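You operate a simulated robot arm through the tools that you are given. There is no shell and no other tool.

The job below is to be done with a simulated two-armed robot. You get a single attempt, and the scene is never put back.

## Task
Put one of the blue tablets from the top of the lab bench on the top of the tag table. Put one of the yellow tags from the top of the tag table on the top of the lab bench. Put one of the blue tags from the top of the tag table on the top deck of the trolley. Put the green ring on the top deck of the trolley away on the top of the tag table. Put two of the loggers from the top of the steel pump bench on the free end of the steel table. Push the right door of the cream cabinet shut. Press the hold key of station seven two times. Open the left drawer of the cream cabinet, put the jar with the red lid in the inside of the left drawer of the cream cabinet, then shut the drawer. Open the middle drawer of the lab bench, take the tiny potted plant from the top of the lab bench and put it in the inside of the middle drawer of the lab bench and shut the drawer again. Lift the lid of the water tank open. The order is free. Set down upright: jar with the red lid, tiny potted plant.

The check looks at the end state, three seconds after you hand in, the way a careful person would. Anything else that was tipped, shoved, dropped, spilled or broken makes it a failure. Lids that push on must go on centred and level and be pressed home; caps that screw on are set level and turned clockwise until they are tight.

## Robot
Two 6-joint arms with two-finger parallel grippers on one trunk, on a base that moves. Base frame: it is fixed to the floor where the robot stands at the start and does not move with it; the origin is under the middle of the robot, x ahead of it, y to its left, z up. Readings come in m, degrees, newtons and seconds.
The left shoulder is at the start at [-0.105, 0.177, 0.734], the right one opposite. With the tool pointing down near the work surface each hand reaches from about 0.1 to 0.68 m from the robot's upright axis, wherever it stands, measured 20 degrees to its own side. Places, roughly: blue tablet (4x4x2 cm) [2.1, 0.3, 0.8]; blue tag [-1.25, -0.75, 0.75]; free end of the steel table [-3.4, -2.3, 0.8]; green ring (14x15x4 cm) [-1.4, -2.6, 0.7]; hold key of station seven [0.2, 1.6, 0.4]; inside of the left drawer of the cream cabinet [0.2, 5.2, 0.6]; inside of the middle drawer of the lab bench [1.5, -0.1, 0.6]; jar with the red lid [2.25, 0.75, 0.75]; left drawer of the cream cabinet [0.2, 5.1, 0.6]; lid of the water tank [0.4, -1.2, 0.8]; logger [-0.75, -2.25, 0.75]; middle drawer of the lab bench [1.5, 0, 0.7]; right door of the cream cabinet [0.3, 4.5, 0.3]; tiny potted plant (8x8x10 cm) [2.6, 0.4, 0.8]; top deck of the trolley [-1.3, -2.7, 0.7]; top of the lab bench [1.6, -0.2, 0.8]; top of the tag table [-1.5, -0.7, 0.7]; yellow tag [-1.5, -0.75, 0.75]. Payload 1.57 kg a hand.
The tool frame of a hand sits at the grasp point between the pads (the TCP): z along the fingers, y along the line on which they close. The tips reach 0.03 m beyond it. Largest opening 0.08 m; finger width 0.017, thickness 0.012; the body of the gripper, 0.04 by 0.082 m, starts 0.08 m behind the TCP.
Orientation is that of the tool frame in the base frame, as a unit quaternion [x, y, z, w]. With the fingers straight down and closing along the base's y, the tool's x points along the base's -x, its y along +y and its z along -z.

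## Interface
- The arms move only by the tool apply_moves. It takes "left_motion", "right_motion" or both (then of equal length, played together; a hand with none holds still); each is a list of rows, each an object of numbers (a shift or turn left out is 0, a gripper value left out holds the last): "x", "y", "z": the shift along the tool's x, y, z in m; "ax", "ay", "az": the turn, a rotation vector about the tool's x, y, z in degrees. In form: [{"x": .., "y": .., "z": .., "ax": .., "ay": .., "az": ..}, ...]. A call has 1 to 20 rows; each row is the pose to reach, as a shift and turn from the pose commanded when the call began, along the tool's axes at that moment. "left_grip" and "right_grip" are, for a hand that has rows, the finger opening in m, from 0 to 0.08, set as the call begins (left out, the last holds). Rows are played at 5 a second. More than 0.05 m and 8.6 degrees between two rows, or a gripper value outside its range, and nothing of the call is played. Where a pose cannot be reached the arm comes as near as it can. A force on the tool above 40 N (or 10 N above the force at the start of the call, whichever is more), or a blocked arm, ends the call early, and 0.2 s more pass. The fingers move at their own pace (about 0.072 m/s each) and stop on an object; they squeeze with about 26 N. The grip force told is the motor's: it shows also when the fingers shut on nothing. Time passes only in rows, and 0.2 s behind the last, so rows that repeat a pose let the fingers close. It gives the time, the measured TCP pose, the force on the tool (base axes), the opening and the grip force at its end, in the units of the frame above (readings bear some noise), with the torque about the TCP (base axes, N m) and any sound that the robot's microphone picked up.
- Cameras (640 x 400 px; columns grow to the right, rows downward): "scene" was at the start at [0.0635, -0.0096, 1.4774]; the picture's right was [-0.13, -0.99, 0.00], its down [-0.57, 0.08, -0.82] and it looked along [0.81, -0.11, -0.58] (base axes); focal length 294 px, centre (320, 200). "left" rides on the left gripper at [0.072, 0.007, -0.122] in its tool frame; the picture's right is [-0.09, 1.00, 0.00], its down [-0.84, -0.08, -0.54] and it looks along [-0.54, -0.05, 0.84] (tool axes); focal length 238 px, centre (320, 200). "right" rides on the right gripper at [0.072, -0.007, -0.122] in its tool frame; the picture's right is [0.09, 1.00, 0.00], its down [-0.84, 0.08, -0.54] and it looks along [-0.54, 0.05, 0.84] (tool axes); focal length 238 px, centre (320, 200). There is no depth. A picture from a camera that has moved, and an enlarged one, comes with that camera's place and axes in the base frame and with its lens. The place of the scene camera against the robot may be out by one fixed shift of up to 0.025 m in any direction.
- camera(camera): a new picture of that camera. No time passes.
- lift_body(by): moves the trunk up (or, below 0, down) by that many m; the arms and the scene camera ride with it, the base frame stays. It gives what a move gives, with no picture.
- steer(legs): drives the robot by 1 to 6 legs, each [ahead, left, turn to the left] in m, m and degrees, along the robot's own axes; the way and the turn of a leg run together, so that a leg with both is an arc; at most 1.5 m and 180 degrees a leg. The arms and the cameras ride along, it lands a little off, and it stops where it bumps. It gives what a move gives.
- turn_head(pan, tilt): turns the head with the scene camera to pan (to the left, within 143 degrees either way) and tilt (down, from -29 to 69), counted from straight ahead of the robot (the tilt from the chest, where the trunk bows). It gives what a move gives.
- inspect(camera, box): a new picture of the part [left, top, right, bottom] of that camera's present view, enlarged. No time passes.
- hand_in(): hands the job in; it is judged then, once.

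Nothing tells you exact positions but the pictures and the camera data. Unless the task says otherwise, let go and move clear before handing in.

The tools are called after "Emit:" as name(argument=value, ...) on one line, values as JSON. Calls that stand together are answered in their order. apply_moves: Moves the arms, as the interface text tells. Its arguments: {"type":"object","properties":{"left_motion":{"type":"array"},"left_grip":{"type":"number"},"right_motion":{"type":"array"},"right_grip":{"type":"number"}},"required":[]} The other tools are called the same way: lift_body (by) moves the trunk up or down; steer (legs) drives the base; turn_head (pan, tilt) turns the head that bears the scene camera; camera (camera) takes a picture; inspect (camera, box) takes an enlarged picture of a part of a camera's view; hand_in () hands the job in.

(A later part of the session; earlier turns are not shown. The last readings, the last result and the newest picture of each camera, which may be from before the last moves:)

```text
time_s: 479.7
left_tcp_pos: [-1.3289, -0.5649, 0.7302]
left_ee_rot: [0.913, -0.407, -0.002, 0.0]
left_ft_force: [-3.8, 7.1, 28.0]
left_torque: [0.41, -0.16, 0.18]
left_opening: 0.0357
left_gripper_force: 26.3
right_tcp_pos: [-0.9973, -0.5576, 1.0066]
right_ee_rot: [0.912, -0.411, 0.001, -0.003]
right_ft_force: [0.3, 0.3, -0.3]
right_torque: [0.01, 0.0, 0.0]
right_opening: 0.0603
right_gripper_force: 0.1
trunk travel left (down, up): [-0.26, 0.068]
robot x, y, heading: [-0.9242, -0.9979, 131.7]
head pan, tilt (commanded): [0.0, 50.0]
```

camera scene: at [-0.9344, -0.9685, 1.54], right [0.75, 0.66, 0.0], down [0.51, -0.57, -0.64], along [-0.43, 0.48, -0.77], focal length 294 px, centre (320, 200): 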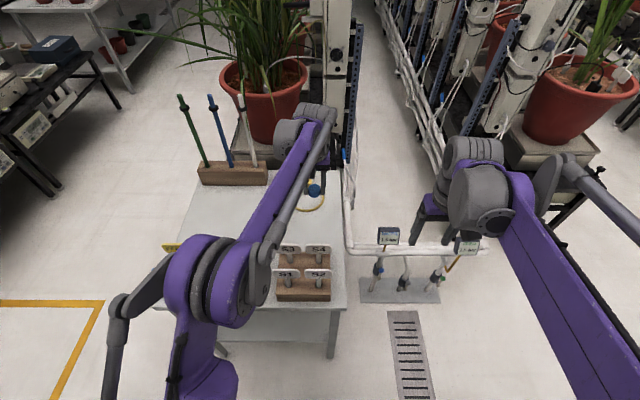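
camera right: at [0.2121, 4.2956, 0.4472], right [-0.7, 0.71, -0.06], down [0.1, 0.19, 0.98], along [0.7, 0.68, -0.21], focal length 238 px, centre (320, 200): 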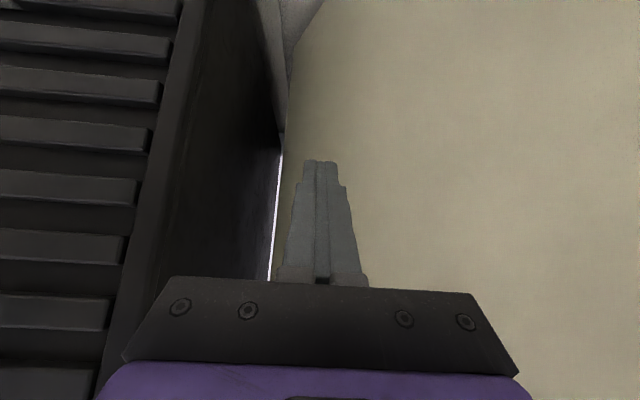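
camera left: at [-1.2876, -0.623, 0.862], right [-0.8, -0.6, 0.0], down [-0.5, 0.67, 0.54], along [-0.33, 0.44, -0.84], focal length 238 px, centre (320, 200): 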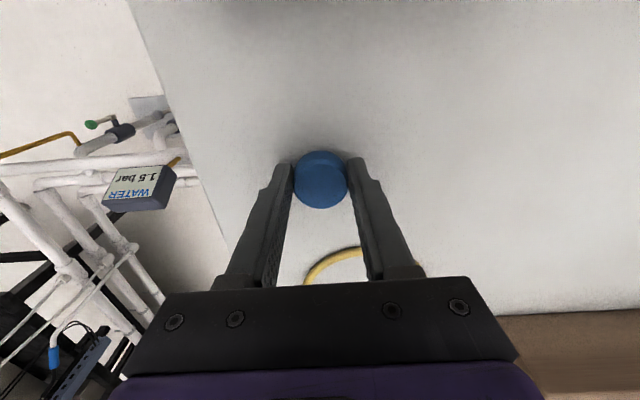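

Contact with the table. Easing off and releasing the tablet.

Emit:
apply_moves(left_motion=[{"z": -0.002}, {"z": -0.003}])

Emit:
apply_moves(left_motion=[{"z": 0}, {"z": 0}, {"z": 0}], left_grip=0.07)

Emit:
apply_moves(left_motion=[{"z": -0.03}, {"z": -0.07}, {"z": -0.11}, {"z": -0.15}, {"z": -0.19}])

Emit:
camera(camera="left")

```text
time_s: 480.3
left_tcp_pos: [-1.3301, -0.5663, 0.7302]
left_ee_rot: [0.913, -0.407, -0.002, 0.001]
left_ft_force: [0.9, 0.6, 0.7]
left_torque: [0.05, 0.01, -0.04]
left_opening: 0.0354
left_gripper_force: 26.2
right_tcp_pos: [-0.9978, -0.5576, 1.0042]
right_ee_rot: [0.911, -0.412, 0.001, -0.003]
right_ft_force: [-0.2, 0.4, 0.4]
right_torque: [-0.01, -0.02, -0.03]
right_opening: 0.0599
right_gripper_force: 0.1
trunk travel left (down, up): [-0.26, 0.068]
robot x, y, heading: [-0.9242, -1.0007, 131.7]
head pan, tilt (commanded): [0.0, 50.0]
```

```text
time_s: 481.1
left_tcp_pos: [-1.3291, -0.5666, 0.7307]
left_ee_rot: [0.913, -0.407, -0.002, 0.001]
left_ft_force: [-0.3, -0.7, -0.2]
left_torque: [0.01, 0.03, 0.01]
left_opening: 0.0702
left_gripper_force: 0.0
right_tcp_pos: [-0.9985, -0.5578, 1.005]
right_ee_rot: [0.911, -0.411, 0.001, -0.002]
right_ft_force: [0.4, -0.2, 0.4]
right_torque: [-0.03, -0.02, 0.0]
right_opening: 0.06
right_gripper_force: 0.0
trunk travel left (down, up): [-0.26, 0.068]
robot x, y, heading: [-0.9239, -1.0002, 131.7]
head pan, tilt (commanded): [0.0, 50.0]
```

```text
time_s: 482.3
left_tcp_pos: [-1.3271, -0.5695, 0.9193]
left_ee_rot: [0.913, -0.408, -0.002, 0.001]
left_ft_force: [0.2, 0.0, -0.3]
left_torque: [0.02, 0.0, -0.02]
left_opening: 0.0703
left_gripper_force: 0.0
right_tcp_pos: [-0.9975, -0.5577, 1.0066]
right_ee_rot: [0.912, -0.411, 0.001, -0.002]
right_ft_force: [-0.9, 0.2, 0.1]
right_torque: [-0.03, 0.01, -0.01]
right_opening: 0.06
right_gripper_force: 0.0
trunk travel left (down, up): [-0.26, 0.068]
robot x, y, heading: [-0.9216, -0.9968, 131.8]
head pan, tilt (commanded): [0.0, 50.0]
```

```text
taken
camera left: at [-1.2844, -0.6272, 1.0409], right [-0.8, -0.6, 0.0], down [-0.5, 0.67, 0.54], along [-0.33, 0.44, -0.84], focal length 238 px, centre (320, 200)
```

left: 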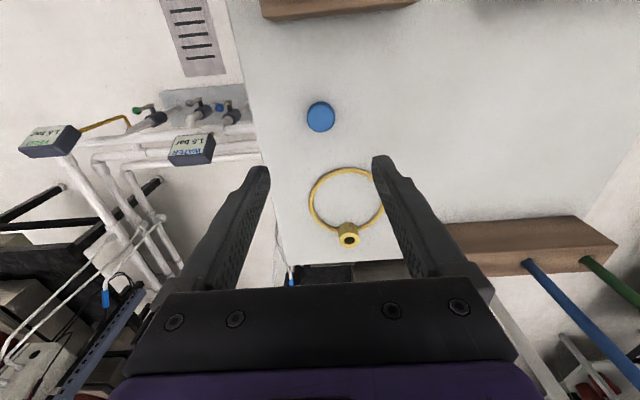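

The blue tablet rests on the tag table. Next I'll look at the blue and yellow tags up close with the left hand camera.

Emit:
apply_moves(left_motion=[{"z": -0.03}, {"z": -0.03, "x": 0.04, "y": 0.03}, {"z": -0.03, "x": 0.08, "y": 0.06}, {"z": -0.03, "x": 0.12, "y": 0.09}, {"z": -0.03, "x": 0.16, "y": 0.12}, {"z": -0.03, "x": 0.2, "y": 0.15}, {"z": -0.03, "x": 0.24, "y": 0.18}, {"z": -0.03, "x": 0.27, "y": 0.21}, {"z": -0.03, "x": 0.29, "y": 0.23}])

Emit:
camera(camera="left")

Emit:
turn_head(pan=25, tilt=55)

Emit:
camera(camera="scene")

```text
time_s: 484.3
left_tcp_pos: [-1.3078, -0.9355, 0.9513]
left_ee_rot: [0.913, -0.409, -0.002, -0.001]
left_ft_force: [0.3, 0.3, -0.5]
left_torque: [-0.02, -0.02, -0.05]
left_opening: 0.07
left_gripper_force: 0.0
right_tcp_pos: [-0.9979, -0.5569, 1.0049]
right_ee_rot: [0.911, -0.412, 0.001, -0.002]
right_ft_force: [0.6, -0.2, -0.3]
right_torque: [-0.01, 0.02, 0.01]
right_opening: 0.0601
right_gripper_force: 0.0
trunk travel left (down, up): [-0.26, 0.068]
robot x, y, heading: [-0.9241, -1.0012, 131.4]
head pan, tilt (commanded): [0.0, 50.0]
```

```text
taken
camera left: at [-1.265, -0.9945, 1.071], right [-0.8, -0.6, 0.0], down [-0.5, 0.67, 0.54], along [-0.33, 0.44, -0.84], focal length 238 px, centre (320, 200)
```

left: 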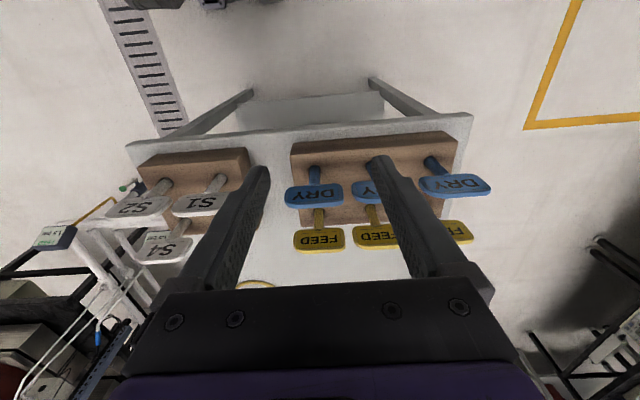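

```text
time_s: 485.1
left_tcp_pos: [-1.3078, -0.9346, 0.9502]
left_ee_rot: [0.913, -0.408, -0.001, 0.0]
left_ft_force: [-0.2, -0.2, -0.2]
left_torque: [-0.02, 0.01, -0.04]
left_opening: 0.0702
left_gripper_force: 0.1
right_tcp_pos: [-0.9991, -0.5564, 1.0057]
right_ee_rot: [0.911, -0.411, 0.001, -0.002]
right_ft_force: [-0.2, 0.3, -0.9]
right_torque: [-0.01, -0.02, -0.03]
right_opening: 0.0599
right_gripper_force: 0.1
trunk travel left (down, up): [-0.26, 0.068]
robot x, y, heading: [-0.9205, -0.9965, 131.9]
head pan, tilt (commanded): [25.0, 55.0]
```

```text
taken
camera scene: at [-0.9491, -0.9979, 1.5335], right [0.4, 0.92, 0.0], down [0.75, -0.33, -0.57], along [-0.53, 0.23, -0.82], focal length 294 px, centre (320, 200)
```

scene: 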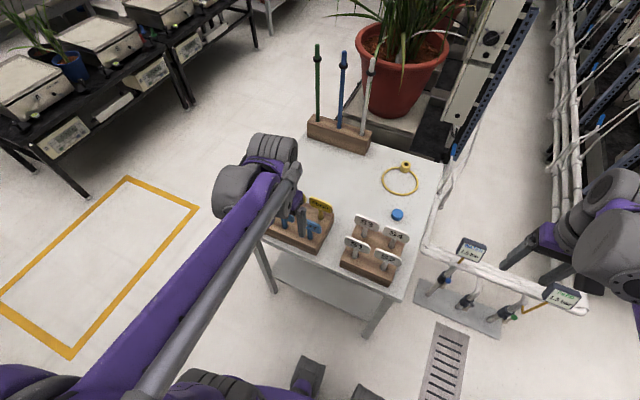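

Emit:
inspect(camera="scene", box=[260, 180, 420, 290])

Emit:
inspect(camera="left", box=[260, 120, 500, 270])

Emit:
camera(camera="right")

```text
3.64 times, centred on (340, 235) of scene
camera zoom: at [-0.9491, -0.9979, 1.5335], right [0.4, 0.92, 0.0], down [0.75, -0.33, -0.57], along [-0.53, 0.23, -0.82], focal length 1070 px, centre (247, 73)
```

zoom: 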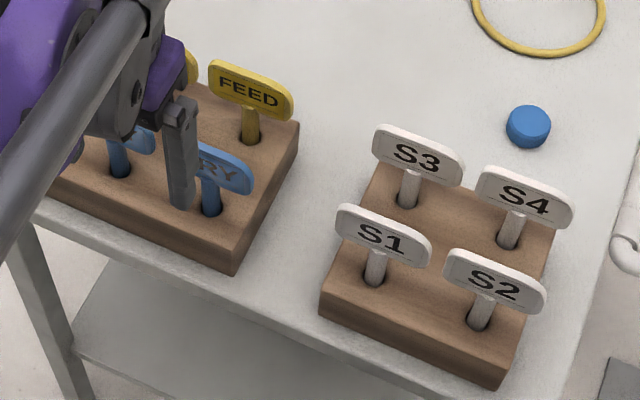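

```text
2.67 times, centred on (380, 195) of left
camera zoom: at [-1.2654, -0.9936, 1.0711], right [-0.8, -0.6, 0.0], down [-0.5, 0.67, 0.54], along [-0.33, 0.44, -0.84], focal length 636 px, centre (160, 213)
```

zoom: 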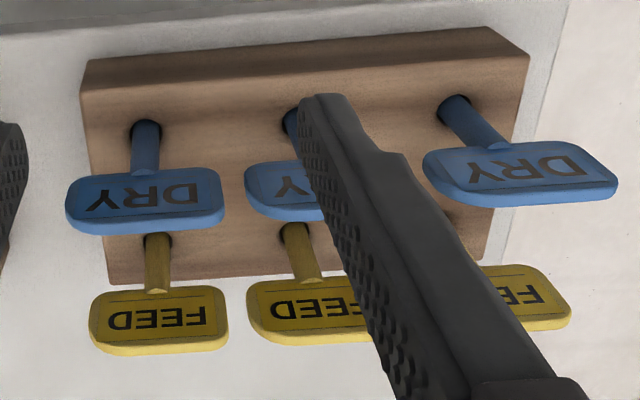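

```text
taken
camera right: at [-0.9458, -0.6075, 1.1278], right [-0.69, -0.73, -0.01], down [-0.61, 0.57, 0.54], along [-0.39, 0.37, -0.84], focal length 238 px, centre (320, 200)
```

right: 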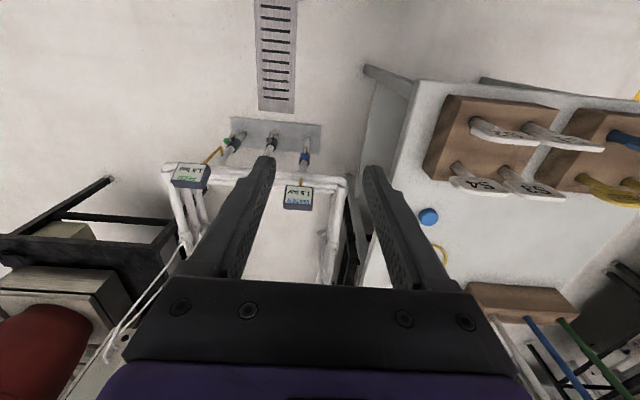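

The tags are T-shaped pins standing in holes, with head plates facing me and 8 cm between rows. I'll turn the left gripper 90° so it pinches a yellow FEED head front to back, and move above it.

Emit:
apply_moves(left_motion=[{"x": -0.0173, "y": -0.0016, "az": -8.2}, {"x": -0.0346, "y": -0.0031, "az": -16.4}, {"x": -0.0519, "y": -0.0047, "az": -24.6}, {"x": -0.0692, "y": -0.0063, "az": -32.8}, {"x": -0.0865, "y": -0.0079, "az": -41}, {"x": -0.1038, "y": -0.0094, "az": -49.2}, {"x": -0.1211, "y": -0.011, "az": -57.4}, {"x": -0.1384, "y": -0.0126, "az": -65.6}, {"x": -0.1557, "y": -0.0142, "az": -73.8}, {"x": -0.173, "y": -0.0157, "az": -82}, {"x": -0.19, "y": -0.017, "az": -90}, {"x": -0.19, "y": -0.017, "az": -90}], left_grip=0.04)

Emit:
camera(camera="left")

Emit:
camera(camera="scene")

```text
time_s: 487.8
left_tcp_pos: [-1.4204, -0.7845, 0.953]
left_ee_rot: [0.934, 0.358, -0.001, -0.001]
left_ft_force: [-0.3, -0.1, -0.4]
left_torque: [-0.01, -0.01, 0.0]
left_opening: 0.0398
left_gripper_force: 0.2
right_tcp_pos: [-0.9979, -0.5572, 1.0059]
right_ee_rot: [0.911, -0.411, 0.001, -0.002]
right_ft_force: [0.4, 0.4, -0.2]
right_torque: [0.0, 0.02, 0.01]
right_opening: 0.0601
right_gripper_force: 0.1
trunk travel left (down, up): [-0.26, 0.068]
robot x, y, heading: [-0.9222, -1.0006, 131.6]
head pan, tilt (commanded): [25.0, 55.0]
```

```text
taken
camera left: at [-1.3632, -0.7407, 1.074], right [0.6, -0.8, 0.0], down [-0.67, -0.5, 0.54], along [-0.44, -0.32, -0.84], focal length 238 px, centre (320, 200)
```

left: 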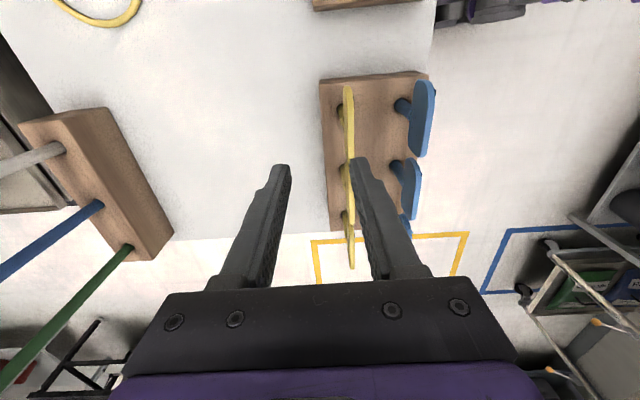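

```text
taken
camera scene: at [-0.9488, -0.9981, 1.5335], right [0.4, 0.92, 0.0], down [0.75, -0.32, -0.57], along [-0.53, 0.23, -0.82], focal length 294 px, centre (320, 200)
```

scene: 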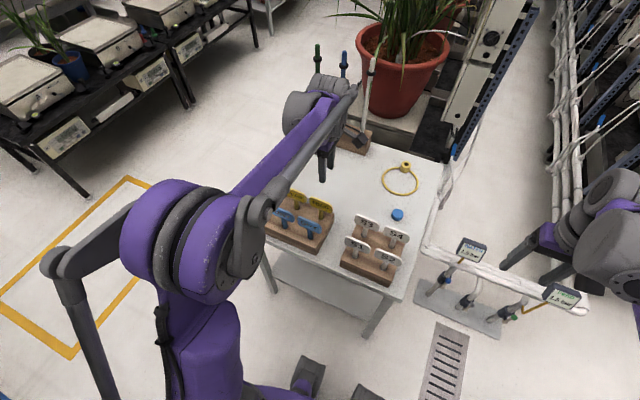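

The yellow heads are seen edge-on; the first is 3.5 cm toward me from the hand's axis. I'll shift over it and lower partway.

Emit:
apply_moves(left_motion=[{"y": 0.018, "x": -0.001, "z": 0.02}, {"y": 0.035, "x": -0.0025, "z": 0.05}, {"y": 0.035, "x": -0.0025, "z": 0.085}, {"y": 0.035, "x": -0.0025, "z": 0.085}])

Emit:
camera(camera="left")

```text
time_s: 488.8
left_tcp_pos: [-1.4009, -0.8106, 0.868]
left_ee_rot: [0.934, 0.357, -0.002, -0.001]
left_ft_force: [-0.6, -0.6, 0.0]
left_torque: [0.03, -0.03, 0.0]
left_opening: 0.0399
left_gripper_force: 0.0
right_tcp_pos: [-0.9984, -0.5576, 1.0057]
right_ee_rot: [0.911, -0.412, 0.001, -0.003]
right_ft_force: [-0.2, -0.3, 0.1]
right_torque: [0.02, 0.02, 0.01]
right_opening: 0.06
right_gripper_force: 0.0
trunk travel left (down, up): [-0.26, 0.068]
robot x, y, heading: [-0.9216, -0.9997, 131.7]
head pan, tilt (commanded): [25.0, 55.0]
```

```text
taken
camera left: at [-1.343, -0.7686, 0.9886], right [0.6, -0.8, 0.0], down [-0.67, -0.5, 0.54], along [-0.44, -0.32, -0.84], focal length 238 px, centre (320, 200)
```

left: 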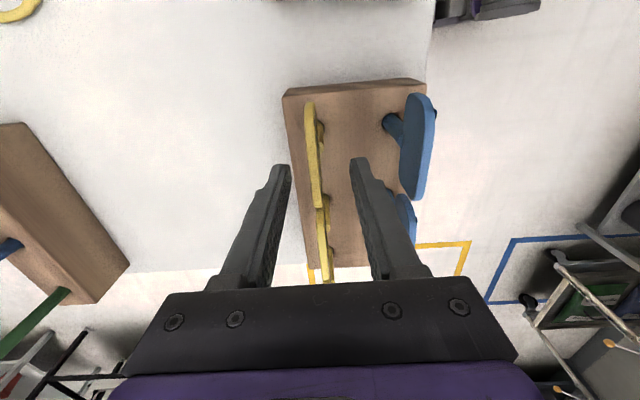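

Tag head is between the fingers. Small correction, then descend.

Emit:
apply_moves(left_motion=[{"y": -0.006, "x": -0.004, "z": 0.02}, {"y": -0.006, "x": -0.004, "z": 0.045}, {"y": -0.006, "x": -0.004, "z": 0.06}, {"y": -0.006, "x": -0.004, "z": 0.068}, {"y": -0.006, "x": -0.004, "z": 0.068}])

Emit:
camera(camera="left")

Emit:
inspect(camera="scene", box=[240, 130, 400, 260])

```text
time_s: 489.9
left_tcp_pos: [-1.4069, -0.8108, 0.8001]
left_ee_rot: [0.934, 0.358, -0.001, -0.002]
left_ft_force: [-0.5, 0.4, 0.3]
left_torque: [0.02, 0.0, -0.03]
left_opening: 0.04
left_gripper_force: 0.0
right_tcp_pos: [-0.9987, -0.5572, 1.005]
right_ee_rot: [0.912, -0.411, 0.001, -0.003]
right_ft_force: [-0.9, -0.4, 0.4]
right_torque: [0.04, -0.03, 0.02]
right_opening: 0.0598
right_gripper_force: 0.1
trunk travel left (down, up): [-0.26, 0.068]
robot x, y, heading: [-0.9259, -1.0002, 131.8]
head pan, tilt (commanded): [25.0, 55.0]
```

```text
taken
camera left: at [-1.3485, -0.7668, 0.9206], right [0.6, -0.8, 0.0], down [-0.67, -0.5, 0.54], along [-0.44, -0.32, -0.84], focal length 238 px, centre (320, 200)
```

left: 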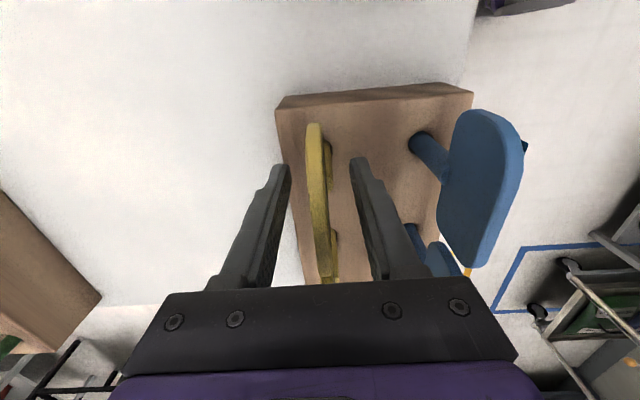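

```text
3.08 times, centred on (320, 195) of scene
camera zoom: at [-0.949, -0.9979, 1.5335], right [0.4, 0.92, 0.0], down [0.75, -0.32, -0.57], along [-0.53, 0.23, -0.82], focal length 906 px, centre (320, 215)
```

zoom: 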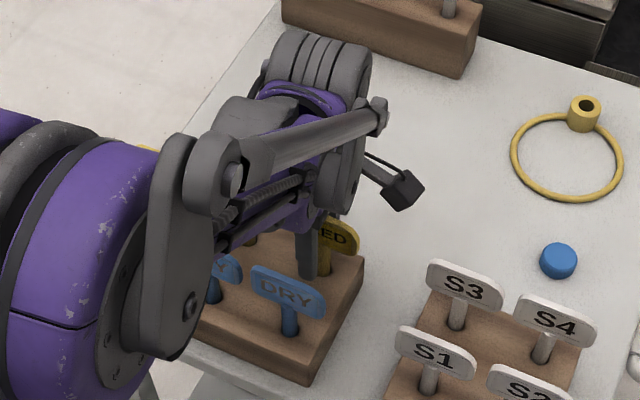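

Emit:
apply_moves(left_motion=[{"z": 0.006}, {"z": 0.011}, {"z": 0.011}])

Emit:
apply_moves(left_motion=[{"z": 0}, {"z": 0}, {"z": 0}, {"z": 0}], left_grip=0.0)

Emit:
camera(camera="left")

```text
time_s: 490.8
left_tcp_pos: [-1.4073, -0.808, 0.7885]
left_ee_rot: [0.934, 0.358, -0.002, -0.001]
left_ft_force: [-0.2, -0.2, 0.2]
left_torque: [0.01, 0.01, 0.01]
left_opening: 0.0399
left_gripper_force: 0.0
right_tcp_pos: [-1.0003, -0.5572, 1.0052]
right_ee_rot: [0.912, -0.411, 0.001, -0.002]
right_ft_force: [-0.3, 0.2, -0.3]
right_torque: [-0.03, 0.01, 0.0]
right_opening: 0.0601
right_gripper_force: 0.0
trunk travel left (down, up): [-0.26, 0.068]
robot x, y, heading: [-0.9231, -0.9971, 131.5]
head pan, tilt (commanded): [25.0, 55.0]
```

```text
time_s: 491.8
left_tcp_pos: [-1.4067, -0.8091, 0.7885]
left_ee_rot: [0.934, 0.358, -0.001, -0.001]
left_ft_force: [0.6, -0.8, 1.1]
left_torque: [0.08, 0.07, 0.04]
left_opening: 0.0122
left_gripper_force: 26.3
right_tcp_pos: [-0.9976, -0.5567, 1.0058]
right_ee_rot: [0.912, -0.411, 0.002, -0.003]
right_ft_force: [0.1, 0.5, 1.0]
right_torque: [0.02, 0.02, 0.02]
right_opening: 0.0602
right_gripper_force: 0.1
trunk travel left (down, up): [-0.26, 0.068]
robot x, y, heading: [-0.9218, -0.9959, 131.7]
head pan, tilt (commanded): [25.0, 55.0]
```

```text
taken
camera left: at [-1.3489, -0.7662, 0.9096], right [0.6, -0.8, 0.0], down [-0.67, -0.5, 0.54], along [-0.44, -0.32, -0.84], focal length 238 px, centre (320, 200)
```

left: 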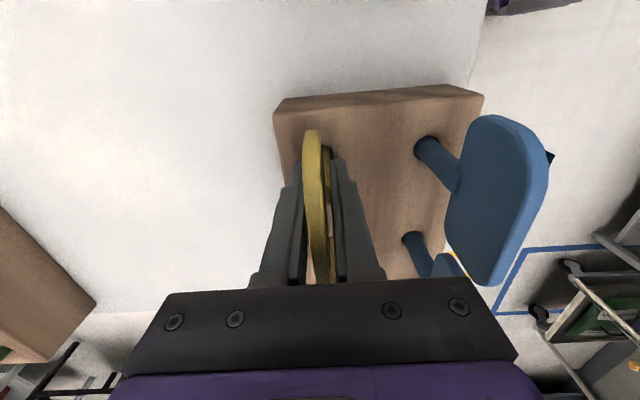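

Gripped the yellow head (12 mm thick). Lifting it straight out of its hole.

Emit:
apply_moves(left_motion=[{"z": -0.02}, {"z": -0.04}, {"z": -0.06}, {"z": -0.09}, {"z": -0.12}, {"z": -0.15}, {"z": -0.18}])

Emit:
camera(camera="left")

Emit:
inspect(camera="scene", box=[240, 100, 420, 260])

```text
time_s: 493.4
left_tcp_pos: [-1.4027, -0.8094, 0.9671]
left_ee_rot: [0.934, 0.358, -0.001, -0.002]
left_ft_force: [0.7, 0.8, -0.5]
left_torque: [-0.04, 0.01, -0.03]
left_opening: 0.0117
left_gripper_force: 26.2
right_tcp_pos: [-0.9983, -0.557, 1.0058]
right_ee_rot: [0.911, -0.412, 0.001, -0.003]
right_ft_force: [-0.4, 0.4, 1.1]
right_torque: [0.0, 0.0, 0.01]
right_opening: 0.06
right_gripper_force: 0.1
trunk travel left (down, up): [-0.26, 0.068]
robot x, y, heading: [-0.9251, -0.9982, 131.6]
head pan, tilt (commanded): [25.0, 55.0]
```

```text
taken
camera left: at [-1.3453, -0.7666, 1.0886], right [0.6, -0.8, 0.0], down [-0.67, -0.5, 0.54], along [-0.44, -0.32, -0.84], focal length 238 px, centre (320, 200)
```

left: 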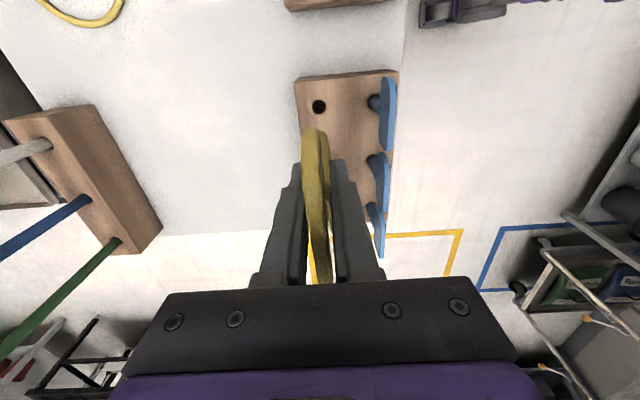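

```text
2.50 times, centred on (330, 180) of scene
camera zoom: at [-0.9487, -0.9981, 1.5335], right [0.4, 0.92, 0.0], down [0.75, -0.32, -0.57], along [-0.53, 0.23, -0.82], focal length 736 px, centre (295, 250)
```

zoom: 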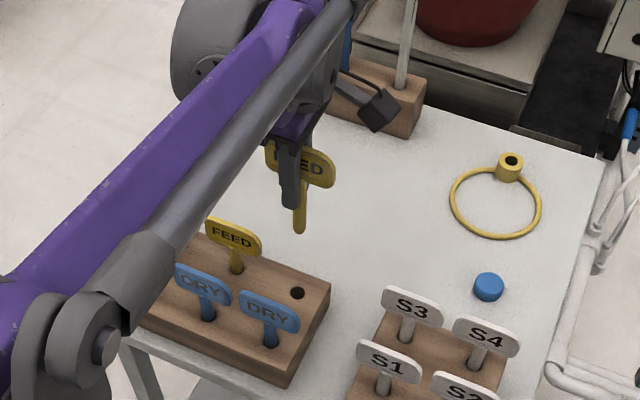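

The yellow FEED tag is out. I'll turn the left hand back and draw it in, then shift left so the right hand can take a blue DRY tag.

Emit:
apply_moves(left_motion=[{"y": 0.01, "z": -0.005, "az": 8.2}, {"y": 0.02, "z": -0.01, "az": 16.4}, {"y": 0.03, "z": -0.015, "az": 24.6}, {"y": 0.04, "z": -0.02, "az": 32.8}, {"y": 0.05, "z": -0.025, "az": 41}, {"y": 0.06, "z": -0.03, "az": 49.2}, {"y": 0.07, "z": -0.035, "az": 57.4}, {"y": 0.08, "z": -0.04, "az": 65.6}, {"y": 0.09, "z": -0.045, "az": 73.8}, {"y": 0.1, "z": -0.05, "az": 82}, {"y": 0.11, "z": -0.05, "az": 90}])

Emit:
steer(legs=[[-0.03, 0.44, -0.3]])

Emit:
turn_head(pan=-20, tilt=55)

Emit:
camera(camera="scene")

Emit:
camera(camera="right")

```text
time_s: 495.8
left_tcp_pos: [-1.3335, -0.8927, 1.018]
left_ee_rot: [0.913, -0.409, -0.002, 0.0]
left_ft_force: [0.5, -0.8, 0.7]
left_torque: [-0.05, 0.0, 0.0]
left_opening: 0.0126
left_gripper_force: 25.6
right_tcp_pos: [-0.998, -0.557, 1.0051]
right_ee_rot: [0.911, -0.411, 0.001, -0.002]
right_ft_force: [0.6, -0.7, 0.7]
right_torque: [0.01, 0.03, -0.03]
right_opening: 0.0602
right_gripper_force: 0.1
trunk travel left (down, up): [-0.26, 0.068]
robot x, y, heading: [-0.921, -0.9971, 131.8]
head pan, tilt (commanded): [25.0, 55.0]
```

```text
time_s: 500.2
left_tcp_pos: [-1.6445, -1.2104, 1.0188]
left_ee_rot: [0.913, -0.408, -0.002, 0.0]
left_ft_force: [0.4, -0.5, -0.3]
left_torque: [-0.01, -0.02, 0.0]
left_opening: 0.0127
left_gripper_force: 26.3
right_tcp_pos: [-1.3104, -0.8751, 1.0063]
right_ee_rot: [0.911, -0.412, 0.001, -0.003]
right_ft_force: [0.2, -0.1, -0.3]
right_torque: [0.02, -0.01, 0.02]
right_opening: 0.06
right_gripper_force: 0.0
trunk travel left (down, up): [-0.26, 0.068]
robot x, y, heading: [-1.2341, -1.3153, 131.6]
head pan, tilt (commanded): [25.0, 55.0]
```

```text
time_s: 501.3
left_tcp_pos: [-1.6438, -1.2113, 1.0195]
left_ee_rot: [0.913, -0.409, -0.002, -0.001]
left_ft_force: [0.6, 0.5, -0.5]
left_torque: [0.02, -0.04, -0.03]
left_opening: 0.0126
left_gripper_force: 26.0
right_tcp_pos: [-1.3102, -0.8745, 1.0056]
right_ee_rot: [0.912, -0.411, 0.002, -0.002]
right_ft_force: [-0.3, 0.2, 0.1]
right_torque: [-0.01, -0.01, -0.03]
right_opening: 0.0601
right_gripper_force: 0.2
trunk travel left (down, up): [-0.26, 0.068]
robot x, y, heading: [-1.2331, -1.3168, 131.7]
head pan, tilt (commanded): [-20.0, 55.0]
```

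```text
taken
camera scene: at [-1.2211, -1.2773, 1.5335], right [0.93, 0.37, 0.0], down [0.3, -0.76, -0.57], along [-0.21, 0.53, -0.82], focal length 294 px, centre (320, 200)
```

scene: 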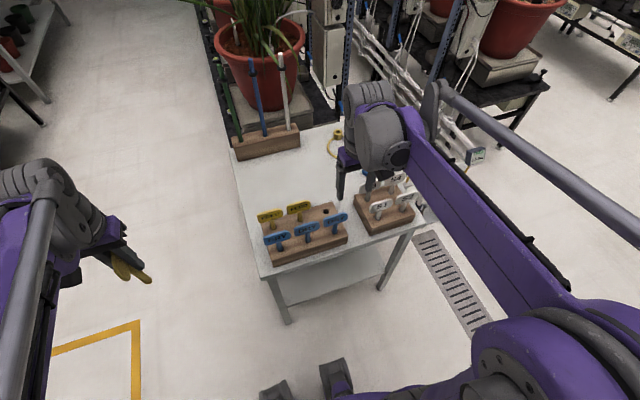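

```text
taken
camera right: at [-1.2576, -0.9253, 1.1278], right [-0.69, -0.73, -0.01], down [-0.61, 0.57, 0.54], along [-0.39, 0.37, -0.84], focal length 238 px, centre (320, 200)
```

right: 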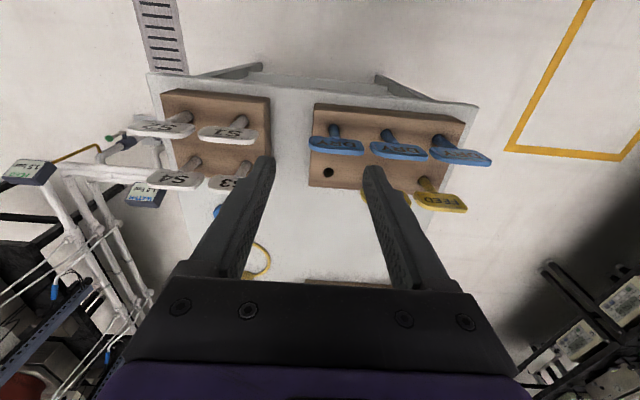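

Blue DRY tags are just ahead of the right hand. I'll move over the first one while turning the right gripper 90°.

Emit:
apply_moves(right_motion=[{"x": -0.005, "y": 0.0026, "z": 0.004, "az": 8.2}, {"x": -0.01, "y": 0.0052, "z": 0.008, "az": 16.4}, {"x": -0.015, "y": 0.008, "z": 0.012, "az": 24.6}, {"x": -0.02, "y": 0.0105, "z": 0.016, "az": 32.8}, {"x": -0.025, "y": 0.013, "z": 0.02, "az": 41}, {"x": -0.03, "y": 0.016, "z": 0.024, "az": 49.2}, {"x": -0.035, "y": 0.0185, "z": 0.028, "az": 57.4}, {"x": -0.04, "y": 0.021, "z": 0.032, "az": 65.6}, {"x": -0.045, "y": 0.024, "z": 0.036, "az": 73.8}, {"x": -0.05, "y": 0.0265, "z": 0.04, "az": 82}, {"x": -0.055, "y": 0.029, "z": 0.044, "az": 90}, {"x": -0.055, "y": 0.029, "z": 0.044, "az": 90}], right_grip=0.04)

Emit:
camera(camera="right")

```text
time_s: 503.9
left_tcp_pos: [-1.6446, -1.2108, 1.0197]
left_ee_rot: [0.913, -0.408, -0.002, 0.001]
left_ft_force: [-0.2, 0.8, -0.6]
left_torque: [0.01, 0.02, 0.01]
left_opening: 0.0124
left_gripper_force: 25.5
right_tcp_pos: [-1.3705, -0.8517, 0.9604]
right_ee_rot: [-0.354, 0.935, 0.001, 0.002]
right_ft_force: [0.5, 1.6, -0.7]
right_torque: [0.01, -0.01, 0.0]
right_opening: 0.0398
right_gripper_force: 0.0
trunk travel left (down, up): [-0.26, 0.068]
robot x, y, heading: [-1.2364, -1.3148, 131.7]
head pan, tilt (commanded): [-20.0, 55.0]
```

```text
taken
camera right: at [-1.419, -0.9064, 1.0831], right [-0.73, 0.69, 0.0], down [0.57, 0.61, 0.55], along [0.38, 0.4, -0.84], focal length 238 px, centre (320, 200)
```

right: 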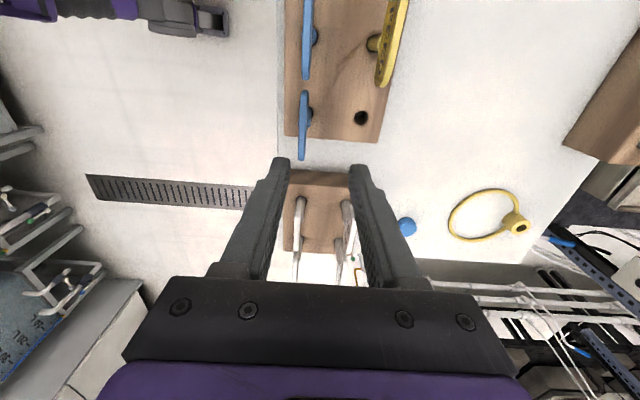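

Emit:
apply_moves(right_motion=[{"x": -0.006, "y": -0.01, "z": 0.03}, {"x": -0.013, "y": -0.0213, "z": 0.06}, {"x": -0.013, "y": -0.0213, "z": 0.088}, {"x": -0.013, "y": -0.0213, "z": 0.088}])

Emit:
camera(camera="right")

```text
time_s: 504.9
left_tcp_pos: [-1.644, -1.2114, 1.018]
left_ee_rot: [0.913, -0.408, -0.001, 0.0]
left_ft_force: [-0.4, 0.3, -0.5]
left_torque: [-0.01, 0.02, -0.04]
left_opening: 0.0128
left_gripper_force: 25.8
right_tcp_pos: [-1.3436, -0.8597, 0.8716]
right_ee_rot: [-0.353, 0.936, 0.0, 0.003]
right_ft_force: [-0.1, -0.2, -0.3]
right_torque: [-0.02, 0.0, 0.0]
right_opening: 0.0399
right_gripper_force: 0.0
trunk travel left (down, up): [-0.26, 0.068]
robot x, y, heading: [-1.2358, -1.3175, 131.5]
head pan, tilt (commanded): [-20.0, 55.0]
```

```text
taken
camera right: at [-1.3942, -0.9137, 0.9944], right [-0.73, 0.69, 0.0], down [0.57, 0.61, 0.55], along [0.38, 0.4, -0.84], focal length 238 px, centre (320, 200)
```

right: 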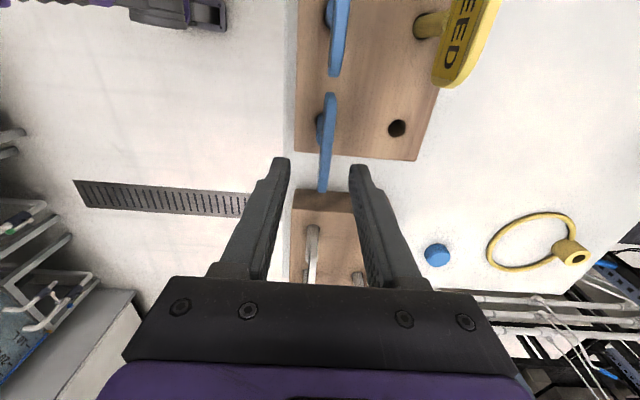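

Emit:
apply_moves(right_motion=[{"y": 0.0055, "z": 0.03}, {"y": 0.0055, "z": 0.055}, {"y": 0.0055, "z": 0.074}, {"y": 0.0055, "z": 0.083}, {"y": 0.0055, "z": 0.083}])

Emit:
camera(camera="right")

```text
time_s: 506.1
left_tcp_pos: [-1.6447, -1.2102, 1.0183]
left_ee_rot: [0.913, -0.407, -0.002, -0.001]
left_ft_force: [-0.1, 0.0, 0.0]
left_torque: [0.0, 0.01, 0.03]
left_opening: 0.0123
left_gripper_force: 26.0
right_tcp_pos: [-1.3475, -0.8551, 0.7895]
right_ee_rot: [-0.354, 0.935, 0.002, 0.002]
right_ft_force: [0.3, 0.7, 0.6]
right_torque: [-0.01, 0.0, 0.0]
right_opening: 0.0401
right_gripper_force: 0.2
trunk travel left (down, up): [-0.26, 0.068]
robot x, y, heading: [-1.2326, -1.314, 131.5]
head pan, tilt (commanded): [-20.0, 55.0]
```

```text
taken
camera right: at [-1.3972, -0.9083, 0.9117], right [-0.73, 0.69, 0.0], down [0.57, 0.61, 0.55], along [0.38, 0.4, -0.84], focal length 238 px, centre (320, 200)
```

right: 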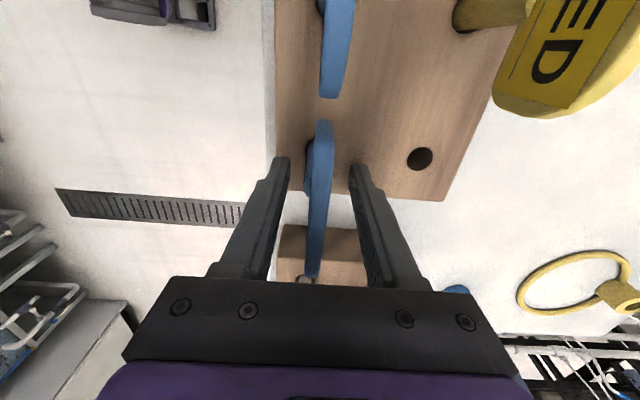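

Positioned around the blue head. Closing and lifting.

Emit:
apply_moves(right_motion=[{"z": 0}, {"z": 0}, {"z": 0}, {"z": 0}], right_grip=0.0)

Emit:
apply_moves(right_motion=[{"z": -0.02}, {"z": -0.04}, {"z": -0.06}, {"z": -0.09}, {"z": -0.12}, {"z": -0.15}, {"z": -0.18}, {"z": -0.21}])

Emit:
camera(camera="right")

Emit:
camera(camera="scene")

```text
time_s: 507.1
left_tcp_pos: [-1.6446, -1.2116, 1.0174]
left_ee_rot: [0.913, -0.408, -0.002, 0.0]
left_ft_force: [0.1, -0.4, -0.2]
left_torque: [0.0, 0.01, 0.0]
left_opening: 0.0127
left_gripper_force: 25.7
right_tcp_pos: [-1.3471, -0.8551, 0.7895]
right_ee_rot: [-0.354, 0.935, 0.001, 0.002]
right_ft_force: [2.0, -2.3, -2.6]
right_torque: [-0.11, -0.1, 0.02]
right_opening: 0.0116
right_gripper_force: 26.2
trunk travel left (down, up): [-0.26, 0.068]
robot x, y, heading: [-1.2395, -1.3155, 131.7]
head pan, tilt (commanded): [-20.0, 55.0]
```

```text
time_s: 508.9
left_tcp_pos: [-1.6456, -1.2107, 1.0181]
left_ee_rot: [0.913, -0.408, -0.002, 0.0]
left_ft_force: [-0.3, -0.6, 0.2]
left_torque: [-0.01, -0.02, 0.0]
left_opening: 0.0126
left_gripper_force: 26.0
right_tcp_pos: [-1.347, -0.8568, 1.0012]
right_ee_rot: [-0.354, 0.935, 0.001, 0.003]
right_ft_force: [0.3, -0.2, -0.5]
right_torque: [0.01, 0.01, -0.01]
right_opening: 0.0128
right_gripper_force: 26.1
trunk travel left (down, up): [-0.26, 0.068]
robot x, y, heading: [-1.2341, -1.3143, 131.7]
head pan, tilt (commanded): [-20.0, 55.0]
```

```text
taken
camera right: at [-1.3957, -0.9103, 1.123], right [-0.73, 0.69, 0.0], down [0.57, 0.61, 0.55], along [0.38, 0.4, -0.84], focal length 238 px, centre (320, 200)
```

right: 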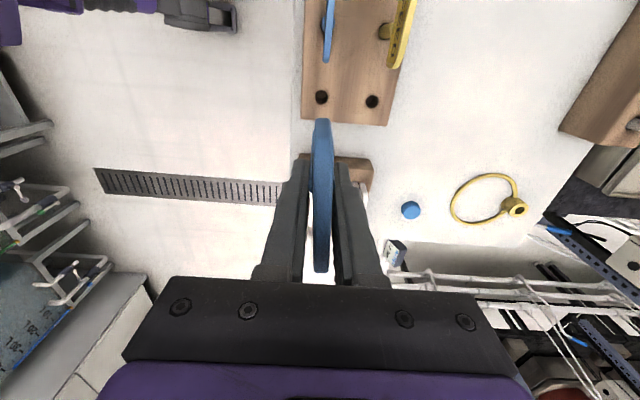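

```text
taken
camera scene: at [-1.221, -1.2775, 1.5335], right [0.93, 0.37, 0.0], down [0.3, -0.76, -0.57], along [-0.21, 0.53, -0.82], focal length 294 px, centre (320, 200)
```

scene: 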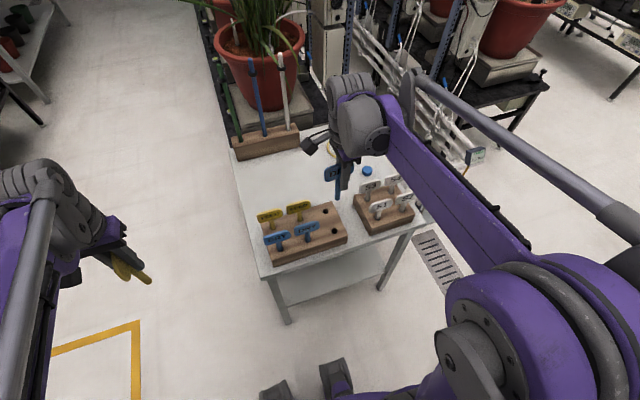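

Both tags are held. I'll straighten the right hand and look behind-left for the trolley.

Emit:
apply_moves(right_motion=[{"az": -8.2}, {"az": -16.4}, {"az": -24.6}, {"az": -32.8}, {"az": -41}, {"az": -49.2}, {"az": -57.4}, {"az": -65.6}, {"az": -73.8}, {"az": -82}, {"az": -90}])

Emit:
steer(legs=[[-0.1, 0, 0]])

Emit:
turn_head(pan=130, tilt=30)

Emit:
camera(camera="scene")

Emit:
turn_head(pan=-143, tilt=30)

Emit:
camera(camera="scene")

```text
time_s: 511.3
left_tcp_pos: [-1.6441, -1.2108, 1.0186]
left_ee_rot: [0.913, -0.408, -0.003, 0.0]
left_ft_force: [-0.8, -0.4, -0.6]
left_torque: [0.0, -0.01, 0.0]
left_opening: 0.0125
left_gripper_force: 26.0
right_tcp_pos: [-1.3477, -0.8555, 0.9997]
right_ee_rot: [0.912, -0.41, 0.001, -0.001]
right_ft_force: [-0.3, -0.2, 0.7]
right_torque: [0.01, -0.01, -0.03]
right_opening: 0.0127
right_gripper_force: 26.1
trunk travel left (down, up): [-0.26, 0.068]
robot x, y, heading: [-1.2332, -1.3147, 131.6]
head pan, tilt (commanded): [-20.0, 55.0]
```

```text
time_s: 512.4
left_tcp_pos: [-1.5809, -1.2832, 1.019]
left_ee_rot: [0.913, -0.407, -0.002, 0.0]
left_ft_force: [0.5, 0.2, -0.2]
left_torque: [0.02, 0.02, 0.03]
left_opening: 0.0126
left_gripper_force: 26.7
right_tcp_pos: [-1.2849, -0.9283, 1.0015]
right_ee_rot: [0.912, -0.41, 0.001, -0.002]
right_ft_force: [0.6, -1.1, -0.3]
right_torque: [0.02, 0.01, -0.01]
right_opening: 0.0127
right_gripper_force: 26.9
trunk travel left (down, up): [-0.26, 0.068]
robot x, y, heading: [-1.1694, -1.3879, 131.7]
head pan, tilt (commanded): [-20.0, 55.0]
```

```text
time_s: 514.8
left_tcp_pos: [-1.5794, -1.2839, 1.0186]
left_ee_rot: [0.913, -0.407, -0.001, 0.001]
left_ft_force: [-0.5, -0.2, -0.1]
left_torque: [0.0, 0.02, 0.0]
left_opening: 0.0121
left_gripper_force: 26.1
right_tcp_pos: [-1.2845, -0.9287, 1.0]
right_ee_rot: [0.912, -0.411, 0.002, -0.002]
right_ft_force: [0.3, -0.6, -0.1]
right_torque: [-0.02, 0.01, -0.06]
right_opening: 0.0131
right_gripper_force: 26.2
trunk travel left (down, up): [-0.26, 0.068]
robot x, y, heading: [-1.1682, -1.3928, 132.0]
head pan, tilt (commanded): [130.0, 30.0]
```

```text
taken
camera scene: at [-1.1425, -1.5062, 1.5695], right [-0.99, 0.14, 0.0], down [0.07, 0.49, -0.87], along [-0.12, -0.86, -0.5], focal length 294 px, centre (320, 200)
```

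scene: 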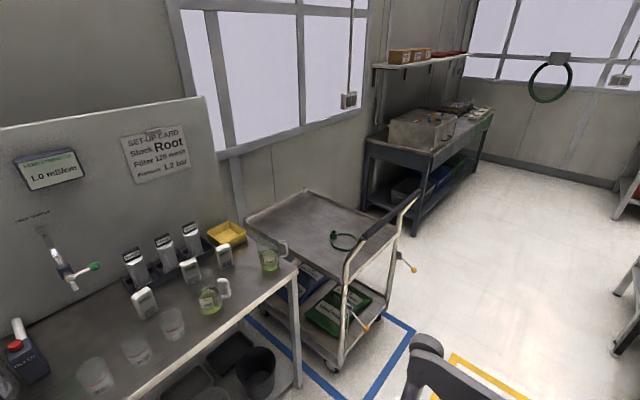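

```text
time_s: 518.6
left_tcp_pos: [-1.5808, -1.2844, 1.0188]
left_ee_rot: [0.914, -0.407, -0.002, 0.0]
left_ft_force: [0.3, 0.2, -0.1]
left_torque: [0.0, 0.01, 0.01]
left_opening: 0.0124
left_gripper_force: 25.7
right_tcp_pos: [-1.2838, -0.9292, 1.0002]
right_ee_rot: [0.912, -0.411, 0.001, -0.002]
right_ft_force: [0.3, -0.3, -0.4]
right_torque: [0.0, 0.03, 0.01]
right_opening: 0.0127
right_gripper_force: 26.5
trunk travel left (down, up): [-0.26, 0.068]
robot x, y, heading: [-1.1748, -1.3926, 132.0]
head pan, tilt (commanded): [-143.0, 30.0]
```

```text
taken
camera scene: at [-1.0409, -1.4341, 1.5695], right [-0.19, -0.98, 0.0], down [-0.49, 0.1, -0.87], along [0.85, -0.17, -0.5], focal length 294 px, centre (320, 200)
```

scene: 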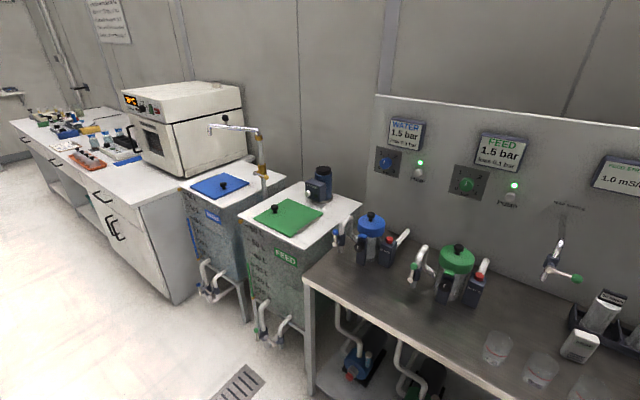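

I can see the trolley with the green ring on its deck and its handle on the aisle side. The gap toward the steel table on the far side is free, so I'll turn, raise the arms, and back around to that open side.

Emit:
lift_body(by=0.065)

Emit:
steer(legs=[[0, 0, -89], [-1.2, 0, 0]])

Emit:
turn_head(pan=-100, tilt=35)

Emit:
camera(camera="scene")

Emit:
turn_head(pan=-143, tilt=35)

Emit:
camera(camera="scene")

```text
time_s: 519.6
left_tcp_pos: [-1.5798, -1.2846, 1.0831]
left_ee_rot: [0.914, -0.407, -0.002, -0.001]
left_ft_force: [-0.3, -0.8, -0.5]
left_torque: [0.03, 0.03, -0.01]
left_opening: 0.0124
left_gripper_force: 26.2
right_tcp_pos: [-1.283, -0.9288, 1.066]
right_ee_rot: [0.912, -0.41, 0.001, -0.002]
right_ft_force: [-0.4, 0.1, -0.4]
right_torque: [0.01, 0.01, -0.02]
right_opening: 0.0129
right_gripper_force: 26.0
trunk travel left (down, up): [-0.325, 0.003]
robot x, y, heading: [-1.1659, -1.3913, 131.6]
head pan, tilt (commanded): [-143.0, 30.0]
```

```text
time_s: 529.5
left_tcp_pos: [-1.9487, -1.7917, 1.0832]
left_ee_rot: [-0.378, 0.926, 0.002, 0.002]
left_ft_force: [-0.4, 0.2, -0.2]
left_torque: [-0.01, 0.01, -0.02]
left_opening: 0.0123
left_gripper_force: 26.4
right_tcp_pos: [-1.5826, -2.0711, 1.0657]
right_ee_rot: [-0.374, 0.927, -0.003, 0.001]
right_ft_force: [0.4, 0.8, -0.8]
right_torque: [-0.01, -0.02, 0.02]
right_opening: 0.0128
right_gripper_force: 26.3
trunk travel left (down, up): [-0.325, 0.003]
robot x, y, heading: [-2.037, -2.209, 44.6]
head pan, tilt (commanded): [-143.0, 30.0]
```

```text
time_s: 530.6
left_tcp_pos: [-1.9494, -1.7907, 1.0838]
left_ee_rot: [-0.379, 0.925, 0.001, 0.002]
left_ft_force: [-0.3, 0.1, -0.5]
left_torque: [-0.03, 0.0, 0.0]
left_opening: 0.0125
left_gripper_force: 25.5
right_tcp_pos: [-1.5818, -2.0716, 1.0656]
right_ee_rot: [-0.374, 0.927, -0.002, 0.001]
right_ft_force: [0.0, -0.7, 0.8]
right_torque: [0.03, 0.0, 0.01]
right_opening: 0.0126
right_gripper_force: 26.3
trunk travel left (down, up): [-0.325, 0.003]
robot x, y, heading: [-2.0339, -2.2047, 44.8]
head pan, tilt (commanded): [-100.0, 35.0]
```

```text
taken
camera scene: at [-2.006, -2.3066, 1.6311], right [-0.83, -0.56, 0.0], down [-0.32, 0.47, -0.82], along [0.46, -0.68, -0.57], focal length 294 px, centre (320, 200)
```

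scene: 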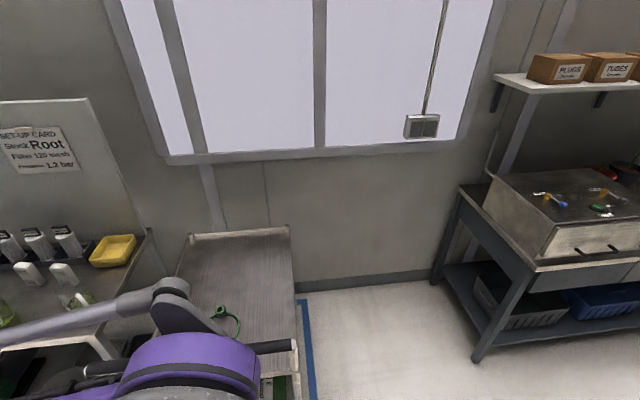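

```text
time_s: 531.7
left_tcp_pos: [-1.9486, -1.7912, 1.0838]
left_ee_rot: [-0.379, 0.926, 0.001, 0.002]
left_ft_force: [0.3, -0.2, -0.2]
left_torque: [-0.02, 0.01, 0.0]
left_opening: 0.0126
left_gripper_force: 26.0
right_tcp_pos: [-1.5825, -2.0725, 1.0655]
right_ee_rot: [-0.374, 0.927, -0.002, 0.001]
right_ft_force: [-0.8, 0.0, -0.6]
right_torque: [0.0, 0.04, 0.02]
right_opening: 0.0128
right_gripper_force: 26.3
trunk travel left (down, up): [-0.325, 0.003]
robot x, y, heading: [-2.0382, -2.2047, 44.2]
head pan, tilt (commanded): [-143.0, 35.0]
```

```text
taken
camera scene: at [-2.0689, -2.3207, 1.631], right [-0.99, 0.15, 0.0], down [0.09, 0.57, -0.82], along [-0.13, -0.81, -0.57], focal length 294 px, centre (320, 200)
```

scene: 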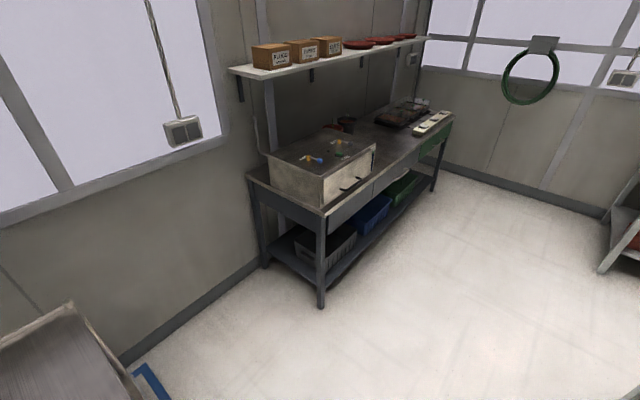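

I'll check where the steel table's free end is, which should be about 1.4 m behind me to the left.

Emit:
turn_head(pan=135, tilt=25)

Emit:
camera(camera="scene")

Emit:
turn_head(pan=100, tilt=25)

Emit:
camera(camera="scene")

```text
time_s: 535.5
left_tcp_pos: [-1.9482, -1.7906, 1.083]
left_ee_rot: [-0.377, 0.926, 0.001, 0.002]
left_ft_force: [-0.3, 0.0, -0.1]
left_torque: [-0.01, -0.02, 0.03]
left_opening: 0.0126
left_gripper_force: 25.6
right_tcp_pos: [-1.5827, -2.0725, 1.0666]
right_ee_rot: [-0.374, 0.927, -0.002, 0.001]
right_ft_force: [-0.1, 0.1, -0.2]
right_torque: [-0.02, -0.01, 0.01]
right_opening: 0.0127
right_gripper_force: 26.5
trunk travel left (down, up): [-0.325, 0.003]
robot x, y, heading: [-2.0369, -2.2057, 44.2]
head pan, tilt (commanded): [135.0, 25.0]
```

```text
taken
camera scene: at [-2.1476, -2.2323, 1.6468], right [0.01, 1.0, 0.0], down [0.42, -0.01, -0.91], along [-0.91, 0.01, -0.42], focal length 294 px, centre (320, 200)
```

scene: 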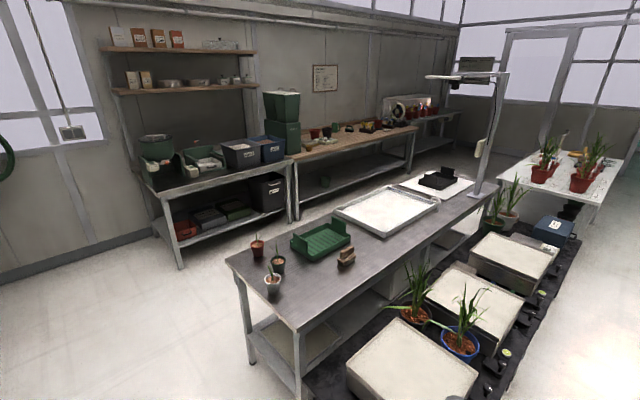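

```text
time_s: 536.5
left_tcp_pos: [-1.9504, -1.7913, 1.0838]
left_ee_rot: [-0.378, 0.926, 0.002, 0.001]
left_ft_force: [-0.6, 0.0, -0.5]
left_torque: [-0.04, -0.01, 0.03]
left_opening: 0.0123
left_gripper_force: 25.6
right_tcp_pos: [-1.5822, -2.0726, 1.0657]
right_ee_rot: [-0.373, 0.928, -0.003, 0.001]
right_ft_force: [-0.5, 0.7, 0.2]
right_torque: [0.01, -0.03, 0.01]
right_opening: 0.0127
right_gripper_force: 25.8
trunk travel left (down, up): [-0.325, 0.003]
robot x, y, heading: [-2.037, -2.2072, 44.3]
head pan, tilt (commanded): [100.0, 25.0]
```

```text
taken
camera scene: at [-2.1302, -2.1798, 1.6468], right [0.58, 0.81, 0.0], down [0.34, -0.25, -0.91], along [-0.74, 0.53, -0.42], focal length 294 px, centre (320, 200)
```

scene: 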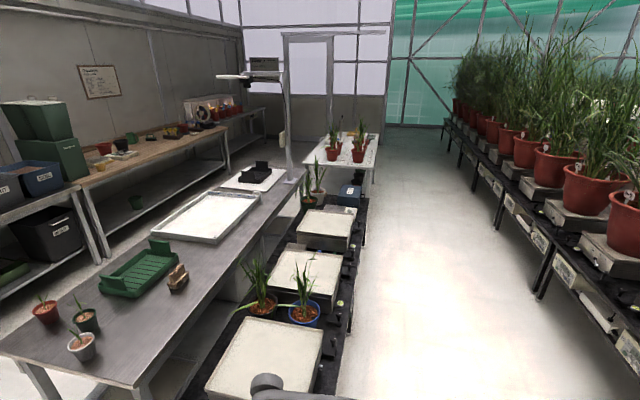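

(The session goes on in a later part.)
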